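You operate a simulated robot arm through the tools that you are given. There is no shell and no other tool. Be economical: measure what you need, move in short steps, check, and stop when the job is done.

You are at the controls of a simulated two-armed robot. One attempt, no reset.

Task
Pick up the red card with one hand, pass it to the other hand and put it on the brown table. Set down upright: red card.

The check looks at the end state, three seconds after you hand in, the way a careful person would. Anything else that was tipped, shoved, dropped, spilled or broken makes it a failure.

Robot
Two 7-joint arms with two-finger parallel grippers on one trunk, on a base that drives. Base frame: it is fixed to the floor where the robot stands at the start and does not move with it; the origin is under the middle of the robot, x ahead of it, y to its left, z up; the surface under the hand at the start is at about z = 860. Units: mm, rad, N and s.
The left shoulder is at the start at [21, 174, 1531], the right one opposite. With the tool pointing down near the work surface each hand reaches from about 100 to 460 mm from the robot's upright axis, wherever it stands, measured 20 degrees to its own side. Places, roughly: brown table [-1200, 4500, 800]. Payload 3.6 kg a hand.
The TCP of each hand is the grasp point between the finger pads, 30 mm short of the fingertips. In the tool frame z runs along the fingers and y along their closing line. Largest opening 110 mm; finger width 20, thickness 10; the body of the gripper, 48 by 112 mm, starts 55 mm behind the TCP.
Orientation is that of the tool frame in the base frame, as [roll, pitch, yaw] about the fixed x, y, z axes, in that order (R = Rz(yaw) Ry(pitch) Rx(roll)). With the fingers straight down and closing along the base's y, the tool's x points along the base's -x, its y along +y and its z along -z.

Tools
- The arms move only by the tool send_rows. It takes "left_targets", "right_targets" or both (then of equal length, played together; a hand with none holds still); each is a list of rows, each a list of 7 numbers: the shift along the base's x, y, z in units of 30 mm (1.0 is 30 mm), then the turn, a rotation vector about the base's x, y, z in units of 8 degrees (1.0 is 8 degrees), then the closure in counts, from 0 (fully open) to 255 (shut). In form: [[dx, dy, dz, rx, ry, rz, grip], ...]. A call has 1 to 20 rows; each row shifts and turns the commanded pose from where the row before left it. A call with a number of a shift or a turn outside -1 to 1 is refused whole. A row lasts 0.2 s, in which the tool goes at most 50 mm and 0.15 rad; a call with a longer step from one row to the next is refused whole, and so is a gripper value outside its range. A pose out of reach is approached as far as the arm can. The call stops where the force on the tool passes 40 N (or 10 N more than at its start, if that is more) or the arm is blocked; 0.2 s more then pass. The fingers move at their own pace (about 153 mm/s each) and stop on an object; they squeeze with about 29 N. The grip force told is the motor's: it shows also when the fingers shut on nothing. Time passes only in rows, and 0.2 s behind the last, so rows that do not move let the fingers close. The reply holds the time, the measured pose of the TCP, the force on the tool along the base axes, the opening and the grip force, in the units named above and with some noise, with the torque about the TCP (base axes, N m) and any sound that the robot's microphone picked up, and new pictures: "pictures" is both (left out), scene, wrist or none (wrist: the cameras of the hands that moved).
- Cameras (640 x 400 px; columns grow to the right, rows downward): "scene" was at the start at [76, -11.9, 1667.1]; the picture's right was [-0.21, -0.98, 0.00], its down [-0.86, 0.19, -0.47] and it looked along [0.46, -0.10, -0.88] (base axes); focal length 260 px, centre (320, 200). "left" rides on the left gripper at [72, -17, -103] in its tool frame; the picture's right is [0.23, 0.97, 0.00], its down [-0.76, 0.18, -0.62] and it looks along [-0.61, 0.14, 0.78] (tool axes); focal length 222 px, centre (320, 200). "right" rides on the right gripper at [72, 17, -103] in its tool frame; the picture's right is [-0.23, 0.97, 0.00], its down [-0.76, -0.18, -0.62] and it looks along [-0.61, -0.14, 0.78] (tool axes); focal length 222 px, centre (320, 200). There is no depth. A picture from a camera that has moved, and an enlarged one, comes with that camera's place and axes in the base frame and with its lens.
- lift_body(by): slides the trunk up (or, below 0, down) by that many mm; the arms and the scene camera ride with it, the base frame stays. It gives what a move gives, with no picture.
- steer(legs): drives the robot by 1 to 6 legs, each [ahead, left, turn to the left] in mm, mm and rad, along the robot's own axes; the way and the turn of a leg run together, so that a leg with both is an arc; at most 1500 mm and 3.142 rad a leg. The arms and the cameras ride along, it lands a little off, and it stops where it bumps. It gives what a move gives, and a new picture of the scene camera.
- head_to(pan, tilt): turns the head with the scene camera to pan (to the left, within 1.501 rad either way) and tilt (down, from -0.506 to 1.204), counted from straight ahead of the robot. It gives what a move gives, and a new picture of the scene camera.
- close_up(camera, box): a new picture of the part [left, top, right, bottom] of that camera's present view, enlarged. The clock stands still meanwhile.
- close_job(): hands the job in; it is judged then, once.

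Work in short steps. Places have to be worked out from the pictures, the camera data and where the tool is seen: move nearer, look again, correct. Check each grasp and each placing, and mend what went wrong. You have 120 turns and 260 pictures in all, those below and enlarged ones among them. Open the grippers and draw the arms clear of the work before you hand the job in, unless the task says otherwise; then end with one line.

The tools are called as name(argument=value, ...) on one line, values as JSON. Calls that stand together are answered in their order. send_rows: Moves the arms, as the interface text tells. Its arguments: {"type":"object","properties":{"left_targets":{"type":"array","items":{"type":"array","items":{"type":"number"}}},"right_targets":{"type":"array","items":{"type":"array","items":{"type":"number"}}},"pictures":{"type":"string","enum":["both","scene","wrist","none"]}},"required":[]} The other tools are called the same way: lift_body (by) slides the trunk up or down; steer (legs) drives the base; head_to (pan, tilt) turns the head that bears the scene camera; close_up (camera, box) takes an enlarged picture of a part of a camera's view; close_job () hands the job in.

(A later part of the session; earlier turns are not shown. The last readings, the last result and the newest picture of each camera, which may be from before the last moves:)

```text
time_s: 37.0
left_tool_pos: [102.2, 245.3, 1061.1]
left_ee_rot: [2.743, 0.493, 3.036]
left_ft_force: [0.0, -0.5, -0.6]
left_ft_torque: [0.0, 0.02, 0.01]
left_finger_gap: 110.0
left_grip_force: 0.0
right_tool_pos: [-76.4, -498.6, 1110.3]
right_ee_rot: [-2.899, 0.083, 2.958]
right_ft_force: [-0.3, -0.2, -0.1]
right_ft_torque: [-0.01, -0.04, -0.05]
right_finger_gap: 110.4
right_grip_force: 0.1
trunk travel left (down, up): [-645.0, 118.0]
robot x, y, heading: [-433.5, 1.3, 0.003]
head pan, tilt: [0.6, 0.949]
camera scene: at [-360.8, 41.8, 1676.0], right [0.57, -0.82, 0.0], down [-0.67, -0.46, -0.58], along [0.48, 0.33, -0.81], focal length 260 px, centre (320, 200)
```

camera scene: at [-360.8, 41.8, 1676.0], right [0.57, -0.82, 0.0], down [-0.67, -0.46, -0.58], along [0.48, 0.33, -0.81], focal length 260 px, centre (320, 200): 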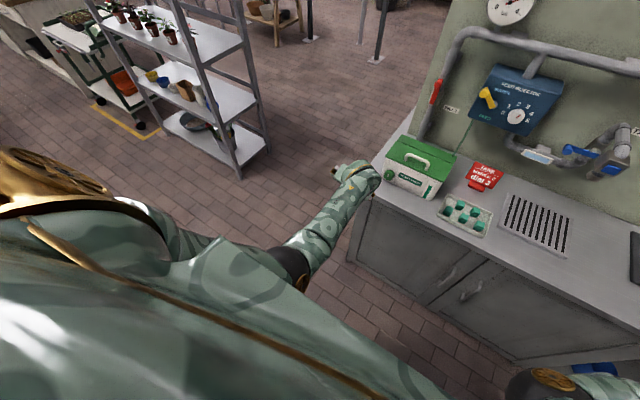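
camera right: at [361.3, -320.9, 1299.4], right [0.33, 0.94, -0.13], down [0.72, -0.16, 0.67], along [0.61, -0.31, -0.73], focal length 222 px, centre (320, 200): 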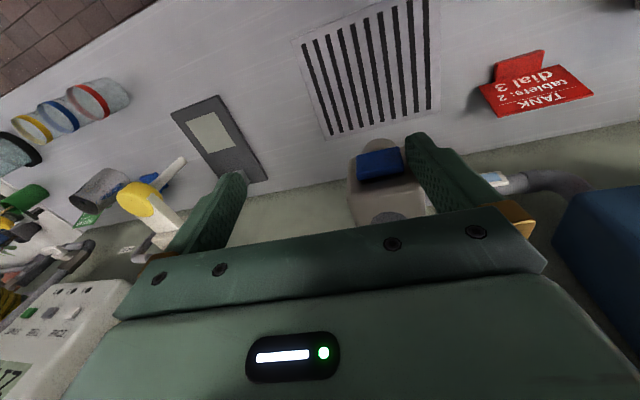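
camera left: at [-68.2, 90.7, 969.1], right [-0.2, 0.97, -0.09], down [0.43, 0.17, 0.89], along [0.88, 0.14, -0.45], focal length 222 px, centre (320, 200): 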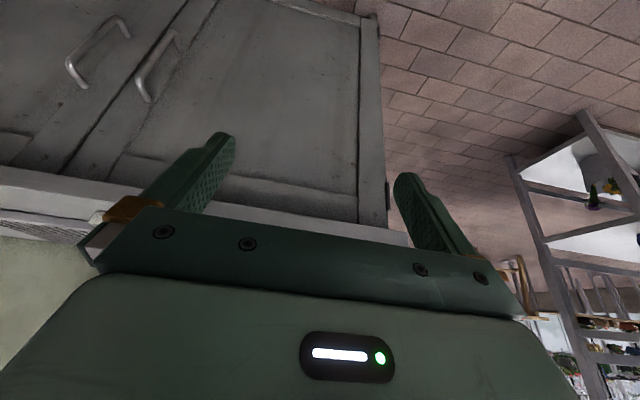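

Both arms are now elbow-in. Moving the right hand outward and back tracked perfectly, so I keep going that way with both hands, mirrored, to bring the elbows back. Then I'll try coming in close to the body.

send_rows(left_targets=[[0, 0.3, 0, 0, 0, 0, 0], [-0.2, 0.5, 0, 0, 0, 0, 0], [-0.3, 0.5, 0, 0, 0.1, 0, 0], [-0.4, 0.5, 0, 0, 0.2, 0, 0], [-0.4, 0.5, 0, 0, 0.2, 0, 0], [-0.4, 0.5, 0, 0, 0.2, 0, 0], [-0.4, 0.5, 0, 0, 0.2, 0, 0], [-0.4, 0.5, 0, 0, 0.2, 0, 0], [-0.4, 0.5, 0, 0, 0.2, 0, 0], [-0.4, 0.5, 0, 0, 0.2, 0, 0], [0, 0, 0, 0, 0, 0, 0]], pictures="none")

send_rows(right_targets=[[-0.3, 0, -0.2, 0, 0, 0, 0], [-0.5, 0, -0.3, 0, 0, 0, 0], [-0.5, 0, -0.3, 0, 0, 0, 0], [-0.5, 0, -0.3, 0, 0, 0, 0], [-0.5, 0, 0, 0, 0, 0, 0], [-0.5, 0, 0, 0, 0, 0, 0], [-0.5, 0, 0, 0, 0, 0, 0], [-0.5, 0, 0, 0, 0, 0, 0], [0, 0, 0, 0, 0, 0, 0]], pictures="scene")

```text
time_s: 39.4
left_tool_pos: [2.3, 387.2, 1062.9]
left_ee_rot: [2.77, 0.282, 3.044]
left_ft_force: [-0.4, 0.5, -0.9]
left_ft_torque: [-0.05, 0.01, -0.02]
left_finger_gap: 110.1
left_grip_force: 0.1
right_tool_pos: [-76.0, -499.0, 1110.3]
right_ee_rot: [-2.899, 0.085, 2.958]
right_ft_force: [-0.7, -0.4, -0.3]
right_ft_torque: [0.01, 0.01, -0.01]
right_finger_gap: 110.0
right_grip_force: 0.0
trunk travel left (down, up): [-645.0, 118.0]
robot x, y, heading: [-434.1, -1.2, -0.004]
head pan, tilt: [0.6, 0.949]
```

```text
time_s: 41.6
left_tool_pos: [2.3, 387.6, 1062.8]
left_ee_rot: [2.768, 0.286, 3.044]
left_ft_force: [-1.0, 0.2, 0.1]
left_ft_torque: [0.05, -0.04, -0.01]
left_finger_gap: 110.1
left_grip_force: 0.0
right_tool_pos: [-181.5, -521.3, 1096.5]
right_ee_rot: [-2.865, 0.125, 2.941]
right_ft_force: [0.5, 0.2, 0.2]
right_ft_torque: [-0.01, 0.0, -0.02]
right_finger_gap: 110.0
right_grip_force: 0.0
trunk travel left (down, up): [-645.0, 118.0]
robot x, y, heading: [-434.5, 0.8, 0.005]
head pan, tilt: [0.6, 0.949]
stopped in row 9 (right hand): the arm was blocked; the commanded pose is now the measured one
camera scene: at [-361.0, 41.7, 1676.0], right [0.57, -0.82, 0.0], down [-0.67, -0.46, -0.58], along [0.48, 0.33, -0.81], focal length 260 px, centre (320, 200)
```

scene: 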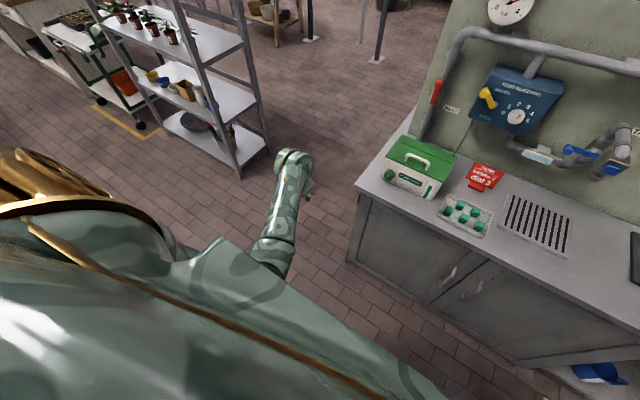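

The failures look like a wrist-bend limit: when the hand is high, the forearm rises and the fingers can't also point down. The remedy is to work low relative to the shoulders. I lower both hands here in free space, well short of the counter.

send_rows(left_targets=[[0, 0, -0.3, 0, 0, 0, 0], [0, 0, -0.5, 0, 0, 0, 0], [0, 0, -0.5, 0, 0, 0, 0], [0, 0, -0.5, 0, 0, 0, 0], [0, 0, -0.5, 0, 0, 0, 0], [0, 0, -0.5, 0, 0, 0, 0], [0, 0, -0.5, 0, 0, 0, 0], [0, 0, -0.5, 0, 0, 0, 0], [0, 0, -0.5, 0, 0, 0, 0], [0, 0, -0.5, 0, 0, 0, 0], [0, 0, 0, 0, 0, 0, 0]], right_targets=[[0, 0, -0.3, 0, 0, 0, 0], [0, 0, -0.5, 0, 0, 0, 0], [0, 0, -0.5, 0, 0, 0, 0], [0, 0, -0.5, 0, 0, 0, 0], [0, 0, -0.5, 0, 0, 0, 0], [0, 0, -0.5, 0, 0, 0, 0], [0, 0, -0.5, 0, 0, 0, 0], [0, 0, -0.5, 0, 0, 0, 0], [0, 0, -0.5, 0, 0, 0, 0], [0, 0, -0.5, 0, 0, 0, 0], [0, 0, 0, 0, 0, 0, 0]], pictures="none")

```text
time_s: 44.0
left_tool_pos: [2.3, 386.9, 919.9]
left_ee_rot: [2.769, 0.284, 3.045]
left_ft_force: [0.0, -0.7, 0.3]
left_ft_torque: [0.02, -0.01, 0.01]
left_finger_gap: 110.0
left_grip_force: 0.2
right_tool_pos: [-181.0, -516.9, 949.6]
right_ee_rot: [-2.871, 0.119, 2.945]
right_ft_force: [0.3, -0.4, 0.5]
right_ft_torque: [0.0, 0.0, -0.01]
right_finger_gap: 110.0
right_grip_force: 0.1
trunk travel left (down, up): [-645.0, 118.0]
robot x, y, heading: [-433.5, -0.7, -0.003]
head pan, tilt: [0.6, 0.949]
```

Perfect. Now I bring both hands inward at this low height.

send_rows(left_targets=[[0, -0.3, 0, 0, 0, 0, 0], [-0.2, -0.5, 0, 0, 0, 0, 0], [-0.2, -0.5, 0, 0, 0, 0, 0], [-0.2, -0.5, 0, 0, 0, 0, 0], [-0.2, -0.5, 0, 0, 0, 0, 0], [-0.2, -0.5, 0, 0, 0, 0, 0], [-0.2, -0.5, 0, 0, 0, 0, 0], [-0.2, -0.5, 0, 0, 0, 0, 0], [-0.2, -0.5, 0, 0, 0, 0, 0], [-0.2, -0.5, 0, 0, 0, 0, 0], [0, 0, 0, 0, 0, 0, 0]], right_targets=[[0, 0.3, 0, 0, 0, 0, 0], [0, 0.5, 0, 0, 0, 0, 0], [0, 0.5, 0, 0, 0, 0, 0], [0, 0.5, 0, 0, 0, 0, 0], [0, 0.5, 0, 0, 0, 0, 0], [0, 0.5, 0, 0, 0, 0, 0], [0, 0.5, 0, 0, 0, 0, 0], [0, 0.5, 0, 0, 0, 0, 0], [0, 0.5, 0, 0, 0, 0, 0], [0, 0.5, 0, 0, 0, 0, 0], [0, 0, 0, 0, 0, 0, 0]], pictures="scene")

```text
time_s: 45.6
left_tool_pos: [-18.2, 325.6, 929.1]
left_ee_rot: [2.726, 0.303, 3.047]
left_ft_force: [-0.4, 0.1, -0.1]
left_ft_torque: [0.0, 0.03, -0.02]
left_finger_gap: 110.2
left_grip_force: 0.0
right_tool_pos: [-170.7, -520.3, 992.5]
right_ee_rot: [-2.719, 0.181, 2.945]
right_ft_force: [0.1, -0.6, 0.4]
right_ft_torque: [-0.02, 0.04, 0.01]
right_finger_gap: 110.1
right_grip_force: 0.2
trunk travel left (down, up): [-645.0, 118.0]
robot x, y, heading: [-432.8, -1.7, 0.001]
head pan, tilt: [0.6, 0.949]
stopped in row 7 (right hand): the arm was blocked; the commanded pose is now the measured one
camera scene: at [-360.9, 42.2, 1676.0], right [0.57, -0.82, 0.0], down [-0.67, -0.46, -0.58], along [0.48, 0.33, -0.81], focal length 260 px, centre (320, 200)
```

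scene: 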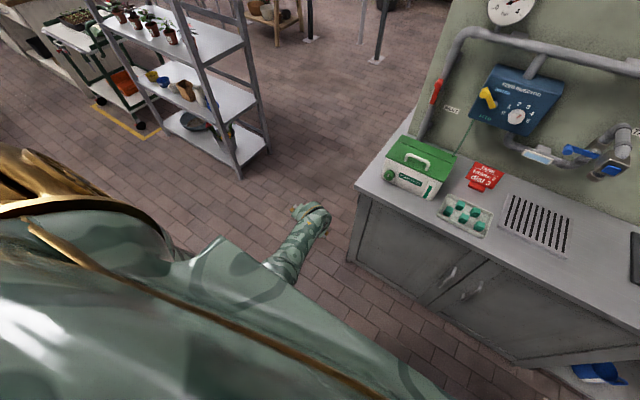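

Inward motion is still blocked in the elbow-in posture. I'll try to reset the left elbow: stretch the arm out forward-down with the fingers in line with it, then roll the hand about the arm axis to swing the elbow down.

send_rows(left_targets=[[0.4, 0, 0.1, 0, -0.4, 0, 0], [0.5, -0.2, 0.2, 0, -0.5, 0, 0], [0.5, -0.3, 0.2, 0, -0.5, 0, 0], [0.5, -0.3, 0.2, 0, -0.5, 0, 0], [0.5, -0.3, 0.2, 0, -0.5, 0, 0], [0.5, -0.3, 0.2, 0, -0.5, 0, 0], [0.5, -0.3, 0.2, 0, -0.5, 0, 0], [0.5, -0.3, 0.2, 0, -0.3, 0, 0], [0, 0, 0, 0, 0, 0, 0]], pictures="none")

```text
time_s: 47.6
left_tool_pos: [98.2, 261.6, 975.2]
left_ee_rot: [2.661, 0.817, 3.01]
left_ft_force: [-0.1, 0.8, 0.5]
left_ft_torque: [0.01, -0.02, -0.01]
left_finger_gap: 110.1
left_grip_force: 0.0
right_tool_pos: [-171.5, -519.8, 992.2]
right_ee_rot: [-2.722, 0.178, 2.945]
right_ft_force: [0.9, -0.4, -0.3]
right_ft_torque: [0.0, 0.01, 0.01]
right_finger_gap: 110.0
right_grip_force: 0.0
trunk travel left (down, up): [-645.0, 118.0]
robot x, y, heading: [-431.3, -4.3, 0.002]
head pan, tilt: [0.6, 0.949]
```

It tracked perfectly. Now I roll the left hand about its finger axis, (0.70, 0.37, -0.61), in the direction that should swing the elbow down.

send_rows(left_targets=[[0, 0, 0, 0.35, 0.18, -0.3, 0], [0, 0, 0, 0.7, 0.37, -0.61, 0], [0, 0, 0, 0.7, 0.37, -0.61, 0], [0, 0, 0, 0.7, 0.37, -0.61, 0], [0, 0, 0, 0.7, 0.37, -0.61, 0], [0, 0, 0, 0.7, 0.37, -0.61, 0], [0, 0, 0, 0.7, 0.37, -0.61, 0], [0, 0, 0, 0.7, 0.37, -0.61, 0], [0, 0, 0, 0, 0, 0, 0]], pictures="scene")

```text
time_s: 49.6
left_tool_pos: [98.4, 261.7, 973.6]
left_ee_rot: [2.229, 0.092, 2.124]
left_ft_force: [-0.3, 0.0, -0.5]
left_ft_torque: [-0.01, 0.03, 0.01]
left_finger_gap: 110.0
left_grip_force: 0.1
right_tool_pos: [-171.7, -519.9, 990.9]
right_ee_rot: [-2.719, 0.178, 2.945]
right_ft_force: [-0.4, 0.2, -0.3]
right_ft_torque: [-0.03, -0.02, 0.01]
right_finger_gap: 110.1
right_grip_force: 0.1
trunk travel left (down, up): [-645.0, 118.0]
robot x, y, heading: [-433.8, -1.1, -0.001]
head pan, tilt: [0.6, 0.949]
camera scene: at [-360.9, 41.7, 1676.0], right [0.57, -0.82, 0.0], down [-0.67, -0.46, -0.58], along [0.48, 0.33, -0.81], focal length 260 px, centre (320, 200)
```

scene: 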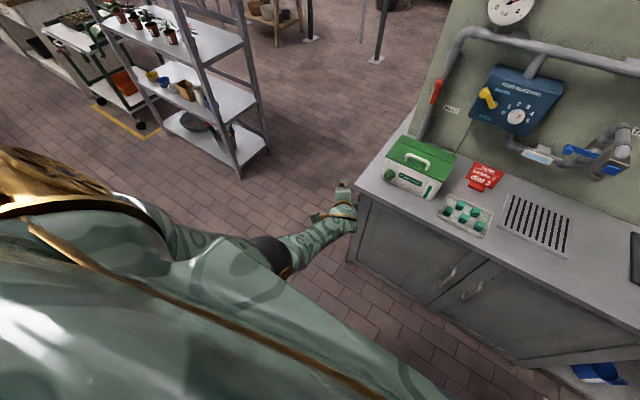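

The elbow swung outward. Now I retract with the hand still rolled, so the arm bends in this posture.

send_rows(left_targets=[[-0.3, 0, 0, 0, 0, 0, 0], [-0.5, 0, 0, 0, 0, 0, 0], [-0.5, -0.1, 0, 0, 0, 0, 0], [-0.5, -0.1, 0, 0, 0, 0, 0], [-0.5, -0.1, 0, 0, 0, 0, 0], [-0.5, -0.1, 0, 0, 0, 0, 0], [-0.5, -0.1, 0, 0, 0, 0, 0], [-0.5, -0.1, 0, 0, 0, 0, 0], [-0.5, -0.1, 0, 0, 0, 0, 0], [0, 0, 0, 0, 0, 0, 0]], pictures="scene")

```text
time_s: 52.0
left_tool_pos: [-22.5, 270.1, 982.6]
left_ee_rot: [2.186, 0.055, 2.122]
left_ft_force: [1.1, 0.1, 0.4]
left_ft_torque: [-0.02, 0.01, 0.02]
left_finger_gap: 110.3
left_grip_force: 0.0
right_tool_pos: [-171.7, -522.1, 993.8]
right_ee_rot: [-2.717, 0.18, 2.945]
right_ft_force: [0.5, 0.4, 0.2]
right_ft_torque: [0.02, 0.04, 0.02]
right_finger_gap: 110.0
right_grip_force: 0.1
trunk travel left (down, up): [-645.0, 118.0]
robot x, y, heading: [-433.4, -1.0, -0.001]
head pan, tilt: [0.6, 0.949]
stopped in row 10 (left hand): the arm was blocked; the commanded pose is now the measured one
camera scene: at [-361.2, 41.9, 1676.0], right [0.57, -0.82, 0.0], down [-0.67, -0.46, -0.58], along [0.48, 0.33, -0.81], focal length 260 px, centre (320, 200)
```

scene: 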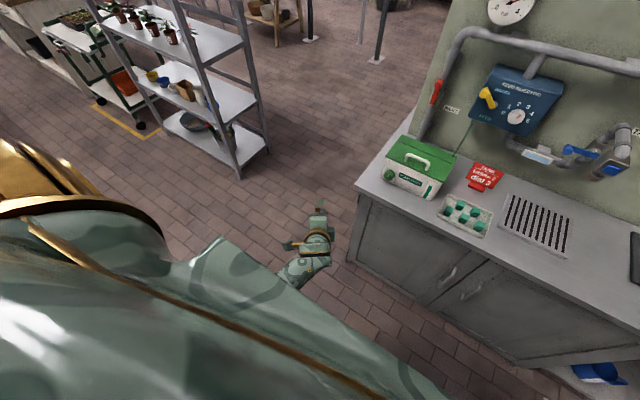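

Now I turn the left hand to the pick orientation: closing along y, pitched 25° forward. The turn is ~72° about (-0.82, 0.09, 0.57), and I lower the hand a little on the way.

send_rows(left_targets=[[0, 0, -0.2, -0.744, 0.082, 0.516, 0], [0, 0, -0.2, -0.744, 0.082, 0.516, 0], [0, 0, -0.2, -0.744, 0.082, 0.516, 0], [0, 0, -0.2, -0.744, 0.082, 0.516, 0], [0, 0, -0.2, -0.744, 0.082, 0.516, 0], [0, 0, -0.2, -0.744, 0.082, 0.516, 0], [0, 0, -0.2, -0.744, 0.082, 0.516, 0], [0, 0, -0.2, -0.744, 0.082, 0.516, 0], [0, 0, -0.2, -0.744, 0.082, 0.516, 0], [0, 0, -0.2, -0.744, 0.082, 0.516, 0], [0, 0, 0, 0, 0, 0, 0]], pictures="scene")

```text
time_s: 54.4
left_tool_pos: [-20.8, 266.5, 921.4]
left_ee_rot: [-3.108, 0.466, -3.084]
left_ft_force: [0.1, 0.9, 0.5]
left_ft_torque: [0.0, -0.02, 0.0]
left_finger_gap: 110.2
left_grip_force: 0.1
right_tool_pos: [-170.7, -520.8, 993.5]
right_ee_rot: [-2.72, 0.178, 2.943]
right_ft_force: [0.3, 0.0, 0.7]
right_ft_torque: [0.0, -0.02, -0.02]
right_finger_gap: 110.3
right_grip_force: 0.1
trunk travel left (down, up): [-645.0, 118.0]
robot x, y, heading: [-431.4, -2.5, 0.002]
head pan, tilt: [0.6, 0.949]
camera scene: at [-361.2, 41.7, 1676.1], right [0.57, -0.82, 0.0], down [-0.67, -0.46, -0.58], along [0.48, 0.33, -0.81], focal length 260 px, centre (320, 200)
```

scene: 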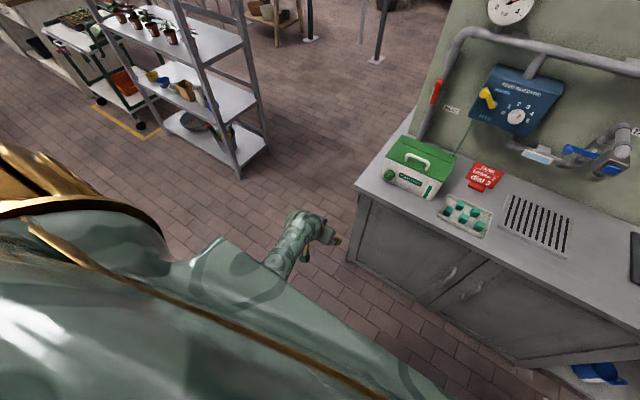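

Oriented as desired and tracking. I test inward motion.

send_rows(left_targets=[[0, -0.3, 0, 0, 0, 0, 0], [0, -0.5, 0, 0, 0, 0, 0], [0, -0.5, 0, 0, 0, 0, 0], [0, -0.5, 0, 0, 0, 0, 0], [0, -0.5, 0, 0, 0, 0, 0], [0, -0.5, 0, 0, 0, 0, 0], [0, -0.5, 0, 0, 0, 0, 0], [0, -0.5, 0, 0, 0, 0, 0], [0, -0.5, 0, 0, 0, 0, 0], [0, -0.5, 0, 0, 0, 0, 0], [0, 0, 0, 0, 0, 0, 0]], pictures="none")

```text
time_s: 56.0
left_tool_pos: [-9.9, 267.5, 926.3]
left_ee_rot: [2.999, 0.488, 3.137]
left_ft_force: [-0.5, 0.7, -0.3]
left_ft_torque: [0.01, -0.01, 0.0]
left_finger_gap: 110.0
left_grip_force: 0.0
right_tool_pos: [-171.4, -521.9, 993.4]
right_ee_rot: [-2.716, 0.18, 2.944]
right_ft_force: [0.0, 0.1, -0.6]
right_ft_torque: [-0.01, 0.03, 0.04]
right_finger_gap: 109.9
right_grip_force: 0.1
trunk travel left (down, up): [-645.0, 118.0]
robot x, y, heading: [-435.0, 2.2, -0.003]
head pan, tilt: [0.6, 0.949]
stopped in row 8 (left hand): the arm was blocked; the commanded pose is now the measured one
```

The elbow reverted on the unroll. I repeat with a stronger roll, and this time I swing inward and retract before unrolling.

send_rows(left_targets=[[0.4, 0, 0.1, 0, -0.3, 0, 0], [0.5, 0, 0.2, 0, -0.4, 0, 0], [0.5, 0, 0.2, 0, -0.4, 0, 0], [0.5, 0, 0.2, 0, -0.4, 0, 0], [0.5, 0, 0.2, 0, -0.4, 0, 0], [0.5, 0, 0.2, 0, -0.4, 0, 0], [0.5, 0, 0.2, 0, -0.2, 0, 0], [0, 0, 0, 0, 0, 0, 0]], pictures="none")

```text
time_s: 57.9
left_tool_pos: [91.2, 264.2, 963.3]
left_ee_rot: [3.003, 0.835, 3.138]
left_ft_force: [-0.4, -0.4, -0.9]
left_ft_torque: [0.01, -0.01, -0.02]
left_finger_gap: 110.2
left_grip_force: 0.1
right_tool_pos: [-171.0, -520.6, 992.8]
right_ee_rot: [-2.718, 0.179, 2.944]
right_ft_force: [-0.4, -0.8, 1.0]
right_ft_torque: [0.01, 0.01, -0.02]
right_finger_gap: 109.8
right_grip_force: 0.1
trunk travel left (down, up): [-645.0, 118.0]
robot x, y, heading: [-432.7, -2.0, 0.002]
head pan, tilt: [0.6, 0.949]
```

It tracked. Now I roll ~104° about the finger axis while stretched.

send_rows(left_targets=[[0, 0, 0, 0.37, 0.07, -0.33, 0], [0, 0, 0, 0.73, 0.14, -0.66, 0], [0, 0, 0, 0.73, 0.14, -0.66, 0], [0, 0, 0, 0.73, 0.14, -0.66, 0], [0, 0, 0, 0.73, 0.14, -0.66, 0], [0, 0, 0, 0.73, 0.14, -0.66, 0], [0, 0, 0, 0.73, 0.14, -0.66, 0], [0, 0, 0, 0.73, 0.14, -0.66, 0], [0, 0, 0, 0.73, 0.14, -0.66, 0], [0, 0, 0, 0.73, 0.14, -0.66, 0], [0, 0, 0, 0.73, 0.14, -0.66, 0], [0, 0, 0, 0.73, 0.14, -0.66, 0], [0, 0, 0, 0.73, 0.14, -0.66, 0], [0, 0, 0, 0, 0, 0, 0]], pictures="scene")

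```text
time_s: 60.9
left_tool_pos: [91.0, 263.5, 963.8]
left_ee_rot: [2.325, -0.218, 1.56]
left_ft_force: [-0.2, -0.9, 0.5]
left_ft_torque: [-0.04, -0.03, -0.03]
left_finger_gap: 109.6
left_grip_force: 0.0
right_tool_pos: [-171.2, -521.7, 991.4]
right_ee_rot: [-2.719, 0.179, 2.945]
right_ft_force: [-0.2, -0.4, 0.5]
right_ft_torque: [0.01, -0.02, 0.03]
right_finger_gap: 110.1
right_grip_force: 0.0
trunk travel left (down, up): [-645.0, 118.0]
robot x, y, heading: [-433.7, 0.8, 0.002]
head pan, tilt: [0.6, 0.949]
camera scene: at [-361.0, 41.8, 1676.0], right [0.57, -0.82, 0.0], down [-0.67, -0.46, -0.58], along [0.48, 0.33, -0.81], focal length 260 px, centre (320, 200)
```

scene: 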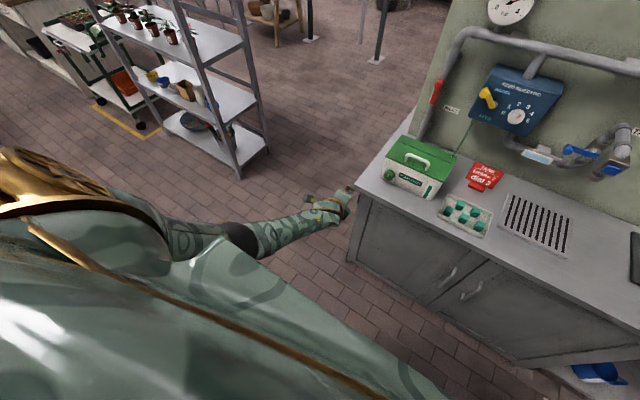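

The elbow is now well outside. I swing the hand inward.

send_rows(left_targets=[[0, -0.3, 0, 0, 0, 0, 0], [-0.1, -0.5, 0, 0, 0, 0, 0], [-0.2, -0.5, 0, 0, 0, 0, 0], [-0.2, -0.5, 0, 0, 0, 0, 0], [-0.2, -0.5, 0, 0, 0, 0, 0], [-0.2, -0.5, 0, 0, 0, 0, 0], [-0.2, -0.5, 0, 0, 0, 0, 0], [-0.2, -0.5, 0, 0, 0, 0, 0], [-0.2, -0.5, 0, 0, 0, 0, 0], [-0.2, -0.5, 0, 0, 0, 0, 0], [0, 0, 0, 0, 0, 0, 0]], pictures="none")

```text
time_s: 63.2
left_tool_pos: [39.3, 118.3, 963.8]
left_ee_rot: [2.326, -0.218, 1.562]
left_ft_force: [-1.0, -0.3, 0.4]
left_ft_torque: [-0.02, 0.0, 0.01]
left_finger_gap: 109.8
left_grip_force: 0.1
right_tool_pos: [-170.8, -521.0, 993.7]
right_ee_rot: [-2.718, 0.178, 2.944]
right_ft_force: [-0.3, 0.2, 0.0]
right_ft_torque: [-0.01, -0.03, -0.01]
right_finger_gap: 110.0
right_grip_force: 0.0
trunk travel left (down, up): [-645.0, 118.0]
robot x, y, heading: [-434.7, -1.8, -0.0]
head pan, tilt: [0.6, 0.949]
```

Inward motion works now. I retract a bit, then unroll back to the pick orientation.

send_rows(left_targets=[[-0.3, 0, 0, 0, 0, 0, 0], [-0.5, 0.1, -0.1, 0, 0, 0, 0], [-0.5, 0.1, -0.1, 0, 0, 0, 0], [-0.5, 0.1, -0.1, 0, 0, 0, 0], [-0.5, 0.1, -0.1, 0, 0, 0, 0], [-0.5, 0.1, -0.1, 0, 0, 0, 0], [0, 0, 0, 0, 0, 0, 0]], pictures="scene")

```text
time_s: 64.8
left_tool_pos: [-43.9, 133.9, 949.2]
left_ee_rot: [2.325, -0.216, 1.562]
left_ft_force: [-0.7, -0.2, 0.2]
left_ft_torque: [0.01, 0.07, -0.01]
left_finger_gap: 109.9
left_grip_force: 0.0
right_tool_pos: [-170.7, -520.6, 992.1]
right_ee_rot: [-2.72, 0.179, 2.942]
right_ft_force: [0.1, -1.0, 0.1]
right_ft_torque: [-0.01, -0.02, -0.01]
right_finger_gap: 110.0
right_grip_force: 0.2
trunk travel left (down, up): [-645.0, 118.0]
robot x, y, heading: [-434.2, 0.2, -0.003]
head pan, tilt: [0.6, 0.949]
camera scene: at [-360.7, 41.7, 1676.0], right [0.57, -0.82, 0.0], down [-0.67, -0.46, -0.58], along [0.48, 0.33, -0.81], focal length 260 px, centre (320, 200)
```

scene: 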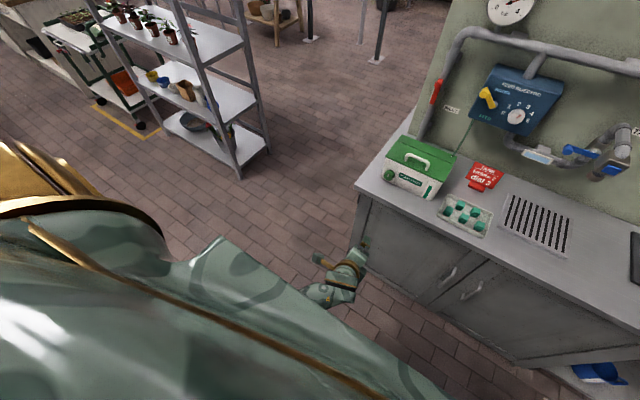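

Now the unroll to the pick orientation, ~100° about (-0.635, 0.10, 0.77).

send_rows(left_targets=[[0, 0, 0, -0.61, 0.092, 0.738, 0], [0, 0, 0, -0.61, 0.092, 0.738, 0], [0, 0, 0, -0.61, 0.092, 0.738, 0], [0, 0, 0, -0.61, 0.092, 0.738, 0], [0, 0, 0, -0.61, 0.092, 0.738, 0], [0, 0, 0, -0.61, 0.092, 0.738, 0], [0, 0, 0, -0.61, 0.092, 0.738, 0], [0, 0, 0, -0.61, 0.092, 0.738, 0], [0, 0, 0, -0.61, 0.092, 0.738, 0], [0, 0, 0, -0.61, 0.092, 0.738, 0], [0, 0, 0, -0.61, 0.092, 0.738, 0], [0, 0, 0, -0.61, 0.092, 0.738, 0], [0, 0, 0, -0.61, 0.092, 0.738, 0], [0, 0, 0, 0, 0, 0, 0]], pictures="scene")

```text
time_s: 66.2
left_tool_pos: [-50.9, 220.5, 935.0]
left_ee_rot: [2.436, 0.059, 2.092]
left_ft_force: [-0.9, 1.0, 0.4]
left_ft_torque: [-0.02, 0.0, 0.0]
left_finger_gap: 110.4
left_grip_force: 0.0
right_tool_pos: [-171.2, -521.7, 993.8]
right_ee_rot: [-2.716, 0.178, 2.945]
right_ft_force: [0.3, 0.7, 0.2]
right_ft_torque: [-0.01, 0.0, 0.01]
right_finger_gap: 110.1
right_grip_force: 0.0
trunk travel left (down, up): [-645.0, 118.0]
robot x, y, heading: [-434.6, -1.5, 0.002]
head pan, tilt: [0.6, 0.949]
stopped in row 6 (left hand): the arm was blocked; the commanded pose is now the measured one
camera scene: at [-360.9, 42.1, 1676.0], right [0.57, -0.82, 0.0], down [-0.67, -0.46, -0.58], along [0.48, 0.33, -0.81], focal length 260 px, centre (320, 200)
```

scene: 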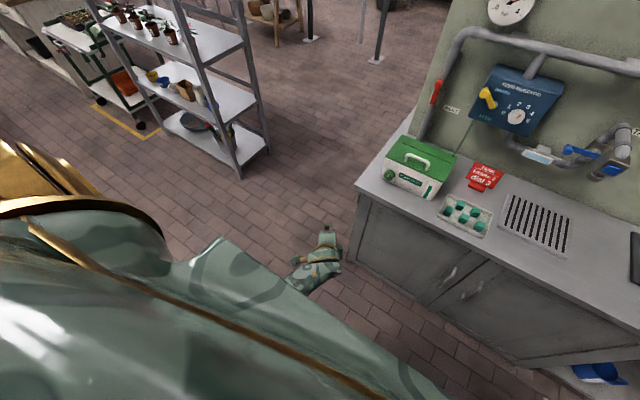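

Unrolling back hits a wrist limit. The gripper is symmetric, so I instead keep rolling the same way to the mirror orientation: closing along y, camera on the front side. I drift inward while doing it.

send_rows(left_targets=[[0, 0, 0, 0.394, 0.192, -0.809, 0], [0, -0.2, 0, 0.394, 0.192, -0.809, 0], [0, -0.2, 0, 0.394, 0.192, -0.809, 0], [0, -0.2, 0, 0.394, 0.192, -0.809, 0], [0, -0.2, 0, 0.394, 0.192, -0.809, 0], [0, -0.2, 0, 0.394, 0.192, -0.809, 0], [0, -0.2, 0, 0.394, 0.192, -0.809, 0], [0, -0.2, 0, 0.394, 0.192, -0.809, 0], [0, -0.2, 0, 0.394, 0.192, -0.809, 0], [0, -0.2, 0, 0.394, 0.192, -0.809, 0], [0, -0.2, 0, 0.394, 0.192, -0.809, 0], [0, -0.2, 0, 0.394, 0.192, -0.809, 0], [0, 0, 0, 0.394, 0.192, -0.809, 0], [0, 0, 0, 0.394, 0.192, -0.809, 0], [0, 0, 0, 0.394, 0.192, -0.809, 0], [0, 0, 0, 0.394, 0.192, -0.809, 0], [0, 0, 0, 0, 0, 0, 0]], pictures="scene")

```text
time_s: 69.8
left_tool_pos: [-51.6, 153.2, 935.0]
left_ee_rot: [3.14, -0.434, 0.015]
left_ft_force: [0.0, 0.0, -0.2]
left_ft_torque: [0.01, -0.03, 0.03]
left_finger_gap: 110.1
left_grip_force: 0.1
right_tool_pos: [-171.3, -520.6, 992.5]
right_ee_rot: [-2.717, 0.179, 2.945]
right_ft_force: [0.7, 0.6, -0.2]
right_ft_torque: [-0.02, 0.01, 0.0]
right_finger_gap: 109.9
right_grip_force: 0.1
trunk travel left (down, up): [-645.0, 118.0]
robot x, y, heading: [-431.9, 2.5, 0.002]
head pan, tilt: [0.6, 0.949]
camera scene: at [-361.3, 41.8, 1676.1], right [0.57, -0.82, 0.0], down [-0.67, -0.46, -0.58], along [0.48, 0.33, -0.81], focal length 260 px, centre (320, 200)
```

scene: 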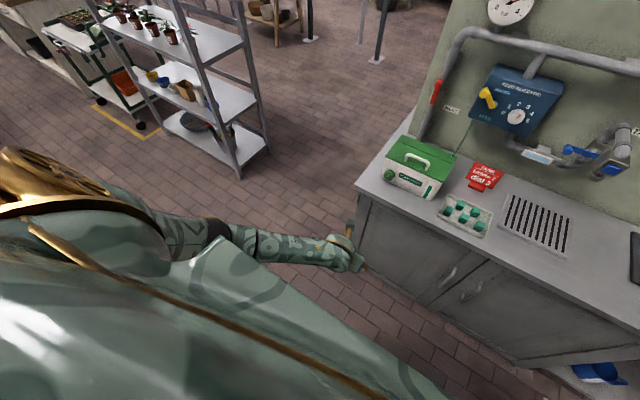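

The left arm is now in a healthy posture with exactly the pick orientation. I do the same with the right arm, mirrored: first stretch it forward with a forward pitch.

send_rows(right_targets=[[0.4, 0, 0, 0, -0.2, 0, 0], [0.6, 0, 0, 0, -0.3, 0, 0], [0.6, 0, 0, 0, -0.3, 0, 0], [0.6, 0, 0, 0, -0.3, 0, 0], [0.6, 0, 0, 0, -0.3, 0, 0], [0.6, 0.2, 0, 0, -0.3, 0, 0], [0.6, 0.3, 0, 0, -0.3, 0, 0], [0.6, 0.3, 0, 0, -0.3, 0, 0], [0.6, 0.3, 0, 0, -0.3, 0, 0], [0.6, 0.4, 0, 0, -0.3, 0, 0], [0.5, 0.4, 0, 0, -0.3, 0, 0], [0.5, 0.4, 0, 0, -0.3, 0, 0], [0.4, 0.4, 0, 0, -0.3, 0, 0], [0.4, 0.4, 0, 0, -0.3, 0, 0], [0.3, 0.4, 0, 0, -0.3, 0, 0], [0, 0, 0, 0, 0, 0, 0]], pictures="none")

```text
time_s: 73.2
left_tool_pos: [-51.0, 151.6, 936.5]
left_ee_rot: [3.138, -0.436, 0.016]
left_ft_force: [-0.5, -0.7, 0.6]
left_ft_torque: [0.02, -0.01, -0.01]
left_finger_gap: 109.9
left_grip_force: 0.1
right_tool_pos: [65.4, -415.7, 992.3]
right_ee_rot: [-2.878, 0.779, 2.865]
right_ft_force: [-1.0, 0.1, 0.2]
right_ft_torque: [0.01, 0.0, -0.01]
right_finger_gap: 110.2
right_grip_force: 0.1
trunk travel left (down, up): [-645.0, 118.0]
robot x, y, heading: [-432.4, -1.6, -0.0]
head pan, tilt: [0.6, 0.949]
```

It tracked. Now I roll the right hand the mirrored way (~-104°) about its finger axis (0.58, -0.44, -0.69).

send_rows(right_targets=[[0, 0, 0, -0.29, 0.22, 0.34, 0], [0, 0, 0, -0.58, 0.435, 0.687, 0], [0, 0, 0, -0.58, 0.435, 0.687, 0], [0, 0, 0, -0.58, 0.435, 0.687, 0], [0, 0, 0, -0.58, 0.435, 0.687, 0], [0, 0, 0, -0.58, 0.435, 0.687, 0], [0, 0, 0, -0.58, 0.435, 0.687, 0], [0, 0, 0, -0.58, 0.435, 0.687, 0], [0, 0, 0, -0.58, 0.435, 0.687, 0], [0, 0, 0, -0.58, 0.435, 0.687, 0], [0, 0, 0, -0.58, 0.435, 0.687, 0], [0, 0, 0, -0.58, 0.435, 0.687, 0], [0, 0, 0, -0.58, 0.435, 0.687, 0], [0, 0, 0, 0, 0, 0, 0]], pictures="none")

head_to(pan=-0.6, tilt=0.95)

```text
time_s: 76.2
left_tool_pos: [-51.9, 152.8, 935.1]
left_ee_rot: [3.139, -0.434, 0.015]
left_ft_force: [-0.3, 0.0, 0.4]
left_ft_torque: [0.0, 0.02, -0.01]
left_finger_gap: 110.1
left_grip_force: 0.1
right_tool_pos: [65.5, -416.4, 991.8]
right_ee_rot: [-2.381, -0.31, -1.906]
right_ft_force: [-0.1, -0.2, -0.5]
right_ft_torque: [0.0, 0.02, 0.01]
right_finger_gap: 109.9
right_grip_force: 0.0
trunk travel left (down, up): [-645.0, 118.0]
robot x, y, heading: [-434.6, -3.0, -0.002]
head pan, tilt: [0.6, 0.949]
```

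```text
time_s: 77.6
left_tool_pos: [-52.2, 153.2, 934.2]
left_ee_rot: [3.138, -0.434, 0.017]
left_ft_force: [-0.5, -0.2, 0.5]
left_ft_torque: [0.01, -0.02, 0.02]
left_finger_gap: 109.9
left_grip_force: 0.0
right_tool_pos: [65.9, -416.2, 993.1]
right_ee_rot: [-2.379, -0.31, -1.906]
right_ft_force: [0.0, 0.2, 0.3]
right_ft_torque: [0.0, -0.02, -0.01]
right_finger_gap: 110.2
right_grip_force: 0.1
trunk travel left (down, up): [-645.0, 118.0]
robot x, y, heading: [-435.0, -1.0, 0.004]
head pan, tilt: [-0.6, 0.949]
camera scene: at [-360.7, -40.3, 1676.0], right [-0.56, -0.83, 0.0], down [-0.67, 0.46, -0.58], along [0.48, -0.33, -0.81], focal length 260 px, centre (320, 200)
```

scene: 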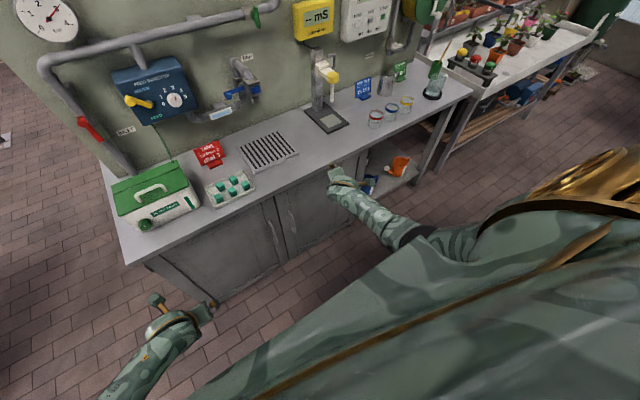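

Mirrored success. I finish the right hand's turn to the same orientation while bringing it in and back.

send_rows(right_targets=[[0, 0.4, 0, -0.1, 0.1, 0.3, 0], [-0.2, 0.5, 0, -0.27, 0.28, 0.75, 0], [-0.2, 0.5, 0, -0.287, 0.29, 0.789, 0], [-0.2, 0.5, 0, -0.287, 0.29, 0.789, 0], [-0.25, 0.5, 0, -0.287, 0.29, 0.789, 0], [-0.25, 0.5, 0, -0.287, 0.29, 0.789, 0], [-0.25, 0.5, 0, -0.287, 0.29, 0.789, 0], [-0.25, 0.5, 0, -0.287, 0.29, 0.789, 0], [-0.25, 0.5, 0, -0.287, 0.29, 0.789, 0], [-0.25, 0.5, 0, -0.287, 0.29, 0.789, 0], [-0.25, 0.5, 0, -0.287, 0.29, 0.789, 0], [-0.25, 0.5, 0, -0.287, 0.29, 0.789, 0], [-0.25, 0.5, 0, -0.287, 0.29, 0.789, 0], [-0.25, 0.4, 0, -0.287, 0.29, 0.789, 0], [0, 0, 0, -0.2, 0.2, 0.55, 0], [0, 0, 0, 0, 0, 0, 0]], pictures="scene")

```text
time_s: 81.0
left_tool_pos: [-50.7, 152.6, 936.3]
left_ee_rot: [3.138, -0.434, 0.016]
left_ft_force: [0.5, -0.2, 0.6]
left_ft_torque: [-0.01, -0.01, -0.01]
left_finger_gap: 110.2
left_grip_force: 0.0
right_tool_pos: [-28.4, -211.6, 992.1]
right_ee_rot: [-3.14, -0.428, 0.004]
right_ft_force: [0.2, 0.2, -0.3]
right_ft_torque: [-0.04, 0.01, -0.01]
right_finger_gap: 110.1
right_grip_force: 0.0
trunk travel left (down, up): [-645.0, 118.0]
robot x, y, heading: [-431.5, -2.3, -0.0]
head pan, tilt: [-0.6, 0.949]
camera scene: at [-361.0, -40.2, 1676.0], right [-0.56, -0.83, 0.0], down [-0.67, 0.46, -0.58], along [0.48, -0.33, -0.81], focal length 260 px, centre (320, 200)
```

scene: 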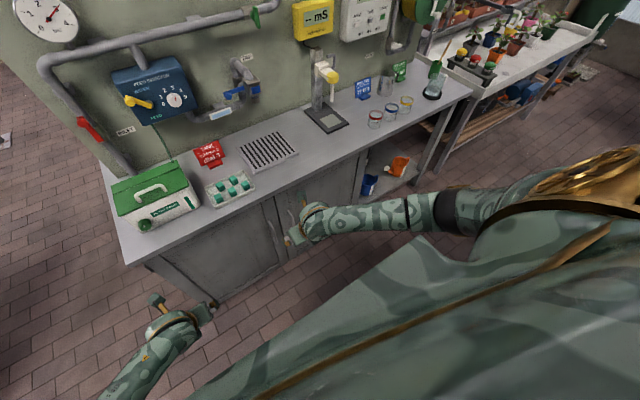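

Both arms are now well posed. The right hand will pick. I line the robot up so the card lies ahead of the right hand (robot y about +75), lower the trunk 100 mm for reach, raise the right hand and tuck the left back.

lift_body(by=-100)

send_rows(left_targets=[[-0.3, 0, 0.3, 0, 0, 0, 0], [-0.5, 0.1, 0.5, 0, 0, 0, 0], [-0.5, 0.1, 0.5, 0, 0, 0, 0], [-0.5, 0.1, 0.5, 0, 0, 0, 0], [-0.5, 0.1, 0.5, 0, 0, 0, 0], [-0.5, 0.1, 0.5, 0, 0, 0, 0], [-0.5, 0.1, 0.5, 0, 0, 0, 0], [0, 0, 0, 0, 0, 0, 0]], right_targets=[[0, 0, 0.3, 0, 0, 0, 0], [0, 0, 0.5, 0, 0, 0, 0], [0, 0, 0.5, 0, 0, 0, 0], [0, 0, 0.5, 0, 0, 0, 0], [0, 0, 0.5, 0, 0, 0, 0], [0, 0, 0.5, 0, 0, 0, 0], [0, 0, 0.5, 0, 0, 0, 0], [0, 0, 0, 0, 0, 0, 0]], pictures="none")

steer(legs=[[0, 75, 0]])

```text
time_s: 82.3
left_tool_pos: [-51.7, 152.2, 835.5]
left_ee_rot: [3.139, -0.436, 0.016]
left_ft_force: [0.4, 0.6, 0.0]
left_ft_torque: [-0.02, 0.0, -0.02]
left_finger_gap: 110.1
left_grip_force: 0.1
right_tool_pos: [-27.6, -212.0, 892.5]
right_ee_rot: [-3.14, -0.429, 0.003]
right_ft_force: [0.6, 0.1, 0.1]
right_ft_torque: [0.0, 0.0, 0.01]
right_finger_gap: 109.8
right_grip_force: 0.0
trunk travel left (down, up): [-545.0, 218.0]
robot x, y, heading: [-437.3, -1.3, 0.005]
head pan, tilt: [-0.6, 0.949]
```

```text
time_s: 84.1
left_tool_pos: [-149.2, 170.6, 933.3]
left_ee_rot: [3.139, -0.434, 0.016]
left_ft_force: [0.4, -0.5, -0.6]
left_ft_torque: [-0.02, -0.04, -0.01]
left_finger_gap: 110.1
left_grip_force: 0.0
right_tool_pos: [-26.8, -212.2, 991.0]
right_ee_rot: [-3.14, -0.429, 0.001]
right_ft_force: [0.0, 0.4, -0.1]
right_ft_torque: [-0.01, 0.01, 0.04]
right_finger_gap: 109.9
right_grip_force: 0.1
trunk travel left (down, up): [-545.0, 218.0]
robot x, y, heading: [-431.2, -0.3, 0.003]
head pan, tilt: [-0.6, 0.949]
```

```text
time_s: 85.1
left_tool_pos: [-149.7, 246.8, 934.1]
left_ee_rot: [3.137, -0.434, 0.016]
left_ft_force: [0.0, 1.1, 0.3]
left_ft_torque: [-0.04, 0.01, -0.01]
left_finger_gap: 109.8
left_grip_force: 0.0
right_tool_pos: [-27.9, -136.2, 990.8]
right_ee_rot: [3.14, -0.429, 0.004]
right_ft_force: [-0.3, -0.7, -0.2]
right_ft_torque: [-0.02, -0.01, -0.03]
right_finger_gap: 110.2
right_grip_force: 0.0
trunk travel left (down, up): [-545.0, 218.0]
robot x, y, heading: [-434.9, 73.4, 0.004]
head pan, tilt: [-0.6, 0.949]
camera scene: at [-355.1, 36.9, 1575.8], right [-0.56, -0.83, 0.0], down [-0.67, 0.46, -0.58], along [0.48, -0.33, -0.81], focal length 260 px, centre (320, 200)
```

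scene: 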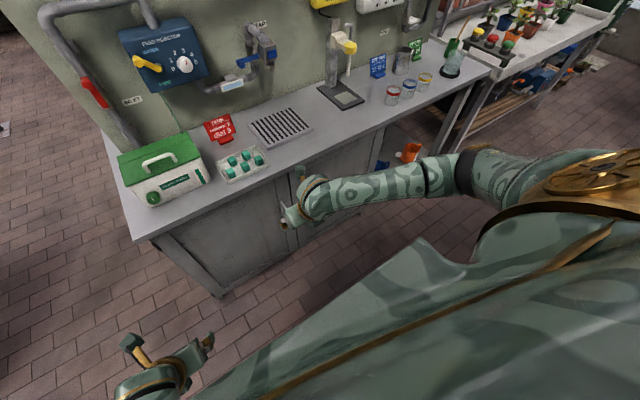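

The path is clear. I drive ahead 430 mm so that the right hand, at z 990, comes over the counter in front of the card. I turn the head toward the card for the view.

head_to(pan=-0.2, tilt=0.95)

steer(legs=[[430, 0, 0]])

```text
time_s: 86.0
left_tool_pos: [-151.1, 245.5, 934.1]
left_ee_rot: [3.14, -0.434, 0.016]
left_ft_force: [0.2, -0.8, 0.6]
left_ft_torque: [0.02, 0.05, 0.05]
left_finger_gap: 110.1
left_grip_force: 0.0
right_tool_pos: [-26.1, -137.1, 990.5]
right_ee_rot: [-3.139, -0.429, 0.001]
right_ft_force: [-0.4, 0.7, -0.3]
right_ft_torque: [0.0, -0.03, 0.01]
right_finger_gap: 109.8
right_grip_force: 0.0
trunk travel left (down, up): [-545.0, 218.0]
robot x, y, heading: [-434.5, 76.8, 0.005]
head pan, tilt: [-0.201, 0.949]
camera scene: at [-343.9, 60.6, 1575.7], right [-0.2, -0.98, 0.0], down [-0.8, 0.16, -0.58], along [0.57, -0.11, -0.81], focal length 260 px, centre (320, 200)
```

scene: 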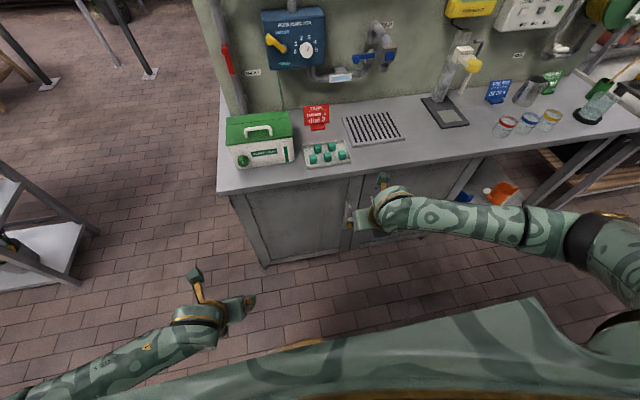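

```text
time_s: 88.7
left_tool_pos: [289.1, 249.9, 935.3]
left_ee_rot: [3.138, -0.434, 0.02]
left_ft_force: [-0.9, 0.4, -0.2]
left_ft_torque: [0.02, 0.01, -0.01]
left_finger_gap: 110.3
left_grip_force: 0.1
right_tool_pos: [414.2, -132.4, 991.8]
right_ee_rot: [-3.14, -0.428, 0.006]
right_ft_force: [0.6, -0.2, -0.3]
right_ft_torque: [-0.04, 0.03, -0.03]
right_finger_gap: 109.9
right_grip_force: 0.0
trunk travel left (down, up): [-545.0, 218.0]
robot x, y, heading: [8.3, 72.3, 0.007]
head pan, tilt: [-0.201, 0.949]
camera scene: at [96.4, 64.1, 1575.7], right [-0.19, -0.98, 0.0], down [-0.8, 0.16, -0.58], along [0.57, -0.11, -0.81], focal length 260 px, centre (320, 200)
```

scene: 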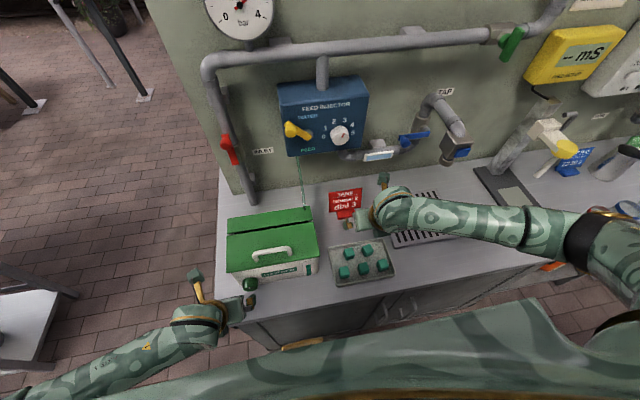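

I'm in place with nothing touched. I take close views of the card's foot from the scene camera and the right hand camera.

close_up(camera="scene", box=[300, 170, 420, 245])

close_up(camera="right", box=[0, 0, 640, 400])

close_up(camera="left", box=[0, 0, 640, 400])

```text
5.33 times, centred on (360, 208) of scene
camera zoom: at [96.4, 64.1, 1575.7], right [-0.19, -0.98, 0.0], down [-0.8, 0.16, -0.58], along [0.57, -0.11, -0.81], focal length 1389 px, centre (107, 160)
```

zoom: 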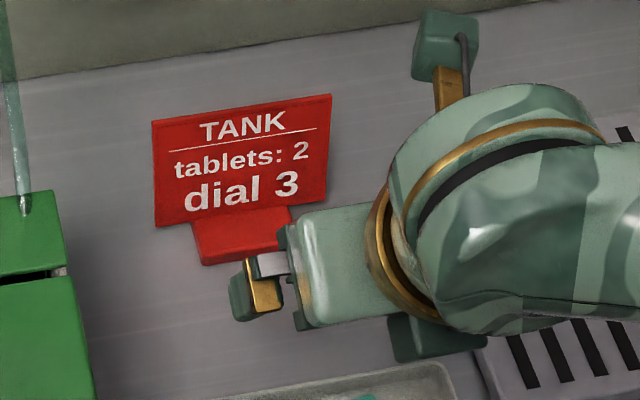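

```text
1.00 times, centred on (320, 200) of right (not enlarged: the box is as wide or as high as the picture)
camera zoom: at [436.9, -148.9, 1114.3], right [-0.2, -0.98, -0.1], down [-0.95, 0.17, 0.25], along [-0.23, 0.14, -0.96], focal length 222 px, centre (320, 200)
```

zoom: 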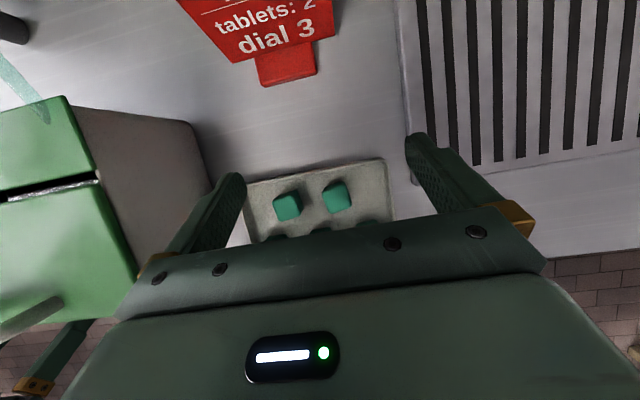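

```text
1.00 times, centred on (320, 200) of left (not enlarged: the box is as wide or as high as the picture)
camera zoom: at [311.0, 268.0, 1058.3], right [0.23, -0.97, 0.1], down [-0.95, -0.2, 0.25], along [-0.22, -0.15, -0.96], focal length 222 px, centre (320, 200)
```

zoom: 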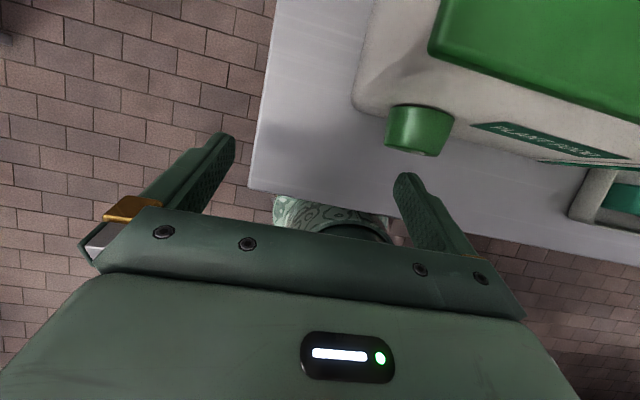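

The two views agree: the foot's front edge is at x about 509–511, y -75 to -135, centred at about -105. I lower the trunk 50 mm more, set a 12° pitch, pre-close to ~85 mm and hover in front of and above the foot.

lift_body(by=-50)

send_rows(right_targets=[[0.1, 0.1, 0.3, 0, 0.2, 0, 0], [0.3, 0.2, 0.3, 0, 0.3, 0, 58], [0.4, 0.2, 0.2, 0, 0.3, 0, 58], [0.4, 0.2, 0, 0, 0.3, 0, 58], [0.4, 0.2, 0, 0, 0.3, 0, 58], [0.3, 0, 0, 0, 0.15, 0, 58], [0.3, 0, 0, 0, 0, 0, 58], [0, 0, 0, 0, 0, 0, 58]], pictures="both")

```text
time_s: 89.4
left_tool_pos: [287.3, 249.1, 891.9]
left_ee_rot: [3.135, -0.437, 0.022]
left_ft_force: [-2.9, 2.2, 7.6]
left_ft_torque: [-0.4, 0.03, -0.01]
left_finger_gap: 109.0
left_grip_force: 0.1
right_tool_pos: [413.6, -131.5, 945.7]
right_ee_rot: [-3.141, -0.425, 0.01]
right_ft_force: [0.6, 0.3, -1.1]
right_ft_torque: [0.02, 0.0, 0.02]
right_finger_gap: 110.1
right_grip_force: 0.0
trunk travel left (down, up): [-500.0, 263.0]
robot x, y, heading: [4.6, 76.1, 0.005]
head pan, tilt: [-0.201, 0.949]
stopped: the force on the tool passed its limit at 74 N (the readings are from after the stop); the commanded pose is now the measured one
```

```text
time_s: 91.2
left_tool_pos: [289.2, 248.4, 890.3]
left_ee_rot: [3.135, -0.435, 0.023]
left_ft_force: [0.7, 2.3, 8.8]
left_ft_torque: [-0.36, -0.08, 0.08]
left_finger_gap: 108.8
left_grip_force: 0.1
right_tool_pos: [479.4, -104.6, 970.0]
right_ee_rot: [-3.138, -0.211, 0.008]
right_ft_force: [-0.1, 0.6, 0.2]
right_ft_torque: [0.0, 0.0, 0.01]
right_finger_gap: 85.0
right_grip_force: 0.0
trunk travel left (down, up): [-500.0, 263.0]
robot x, y, heading: [2.2, 77.0, 0.007]
head pan, tilt: [-0.201, 0.949]
camera scene: at [101.1, 64.4, 1530.9], right [-0.19, -0.98, 0.0], down [-0.8, 0.16, -0.58], along [0.57, -0.11, -0.81], focal length 260 px, centre (320, 200)
camera right: at [528.8, -121.6, 1085.0], right [-0.21, -0.98, -0.05], down [-0.88, 0.17, 0.45], along [-0.43, 0.14, -0.89], focal length 222 px, centre (320, 200)
```

scene: 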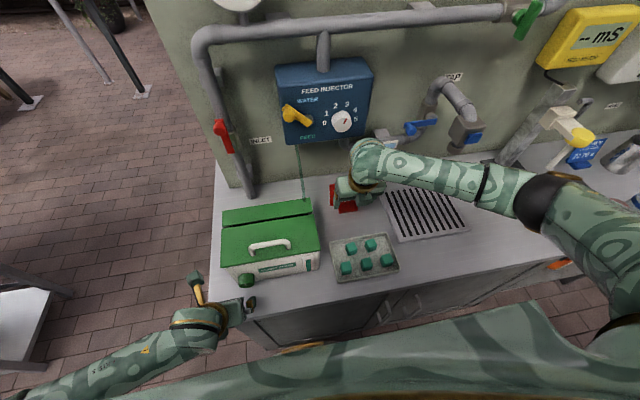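
right: 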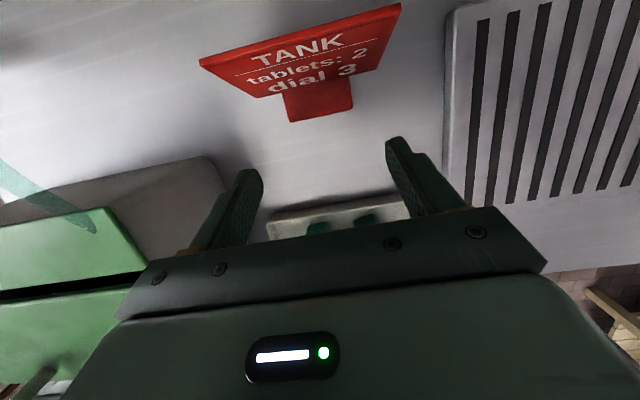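

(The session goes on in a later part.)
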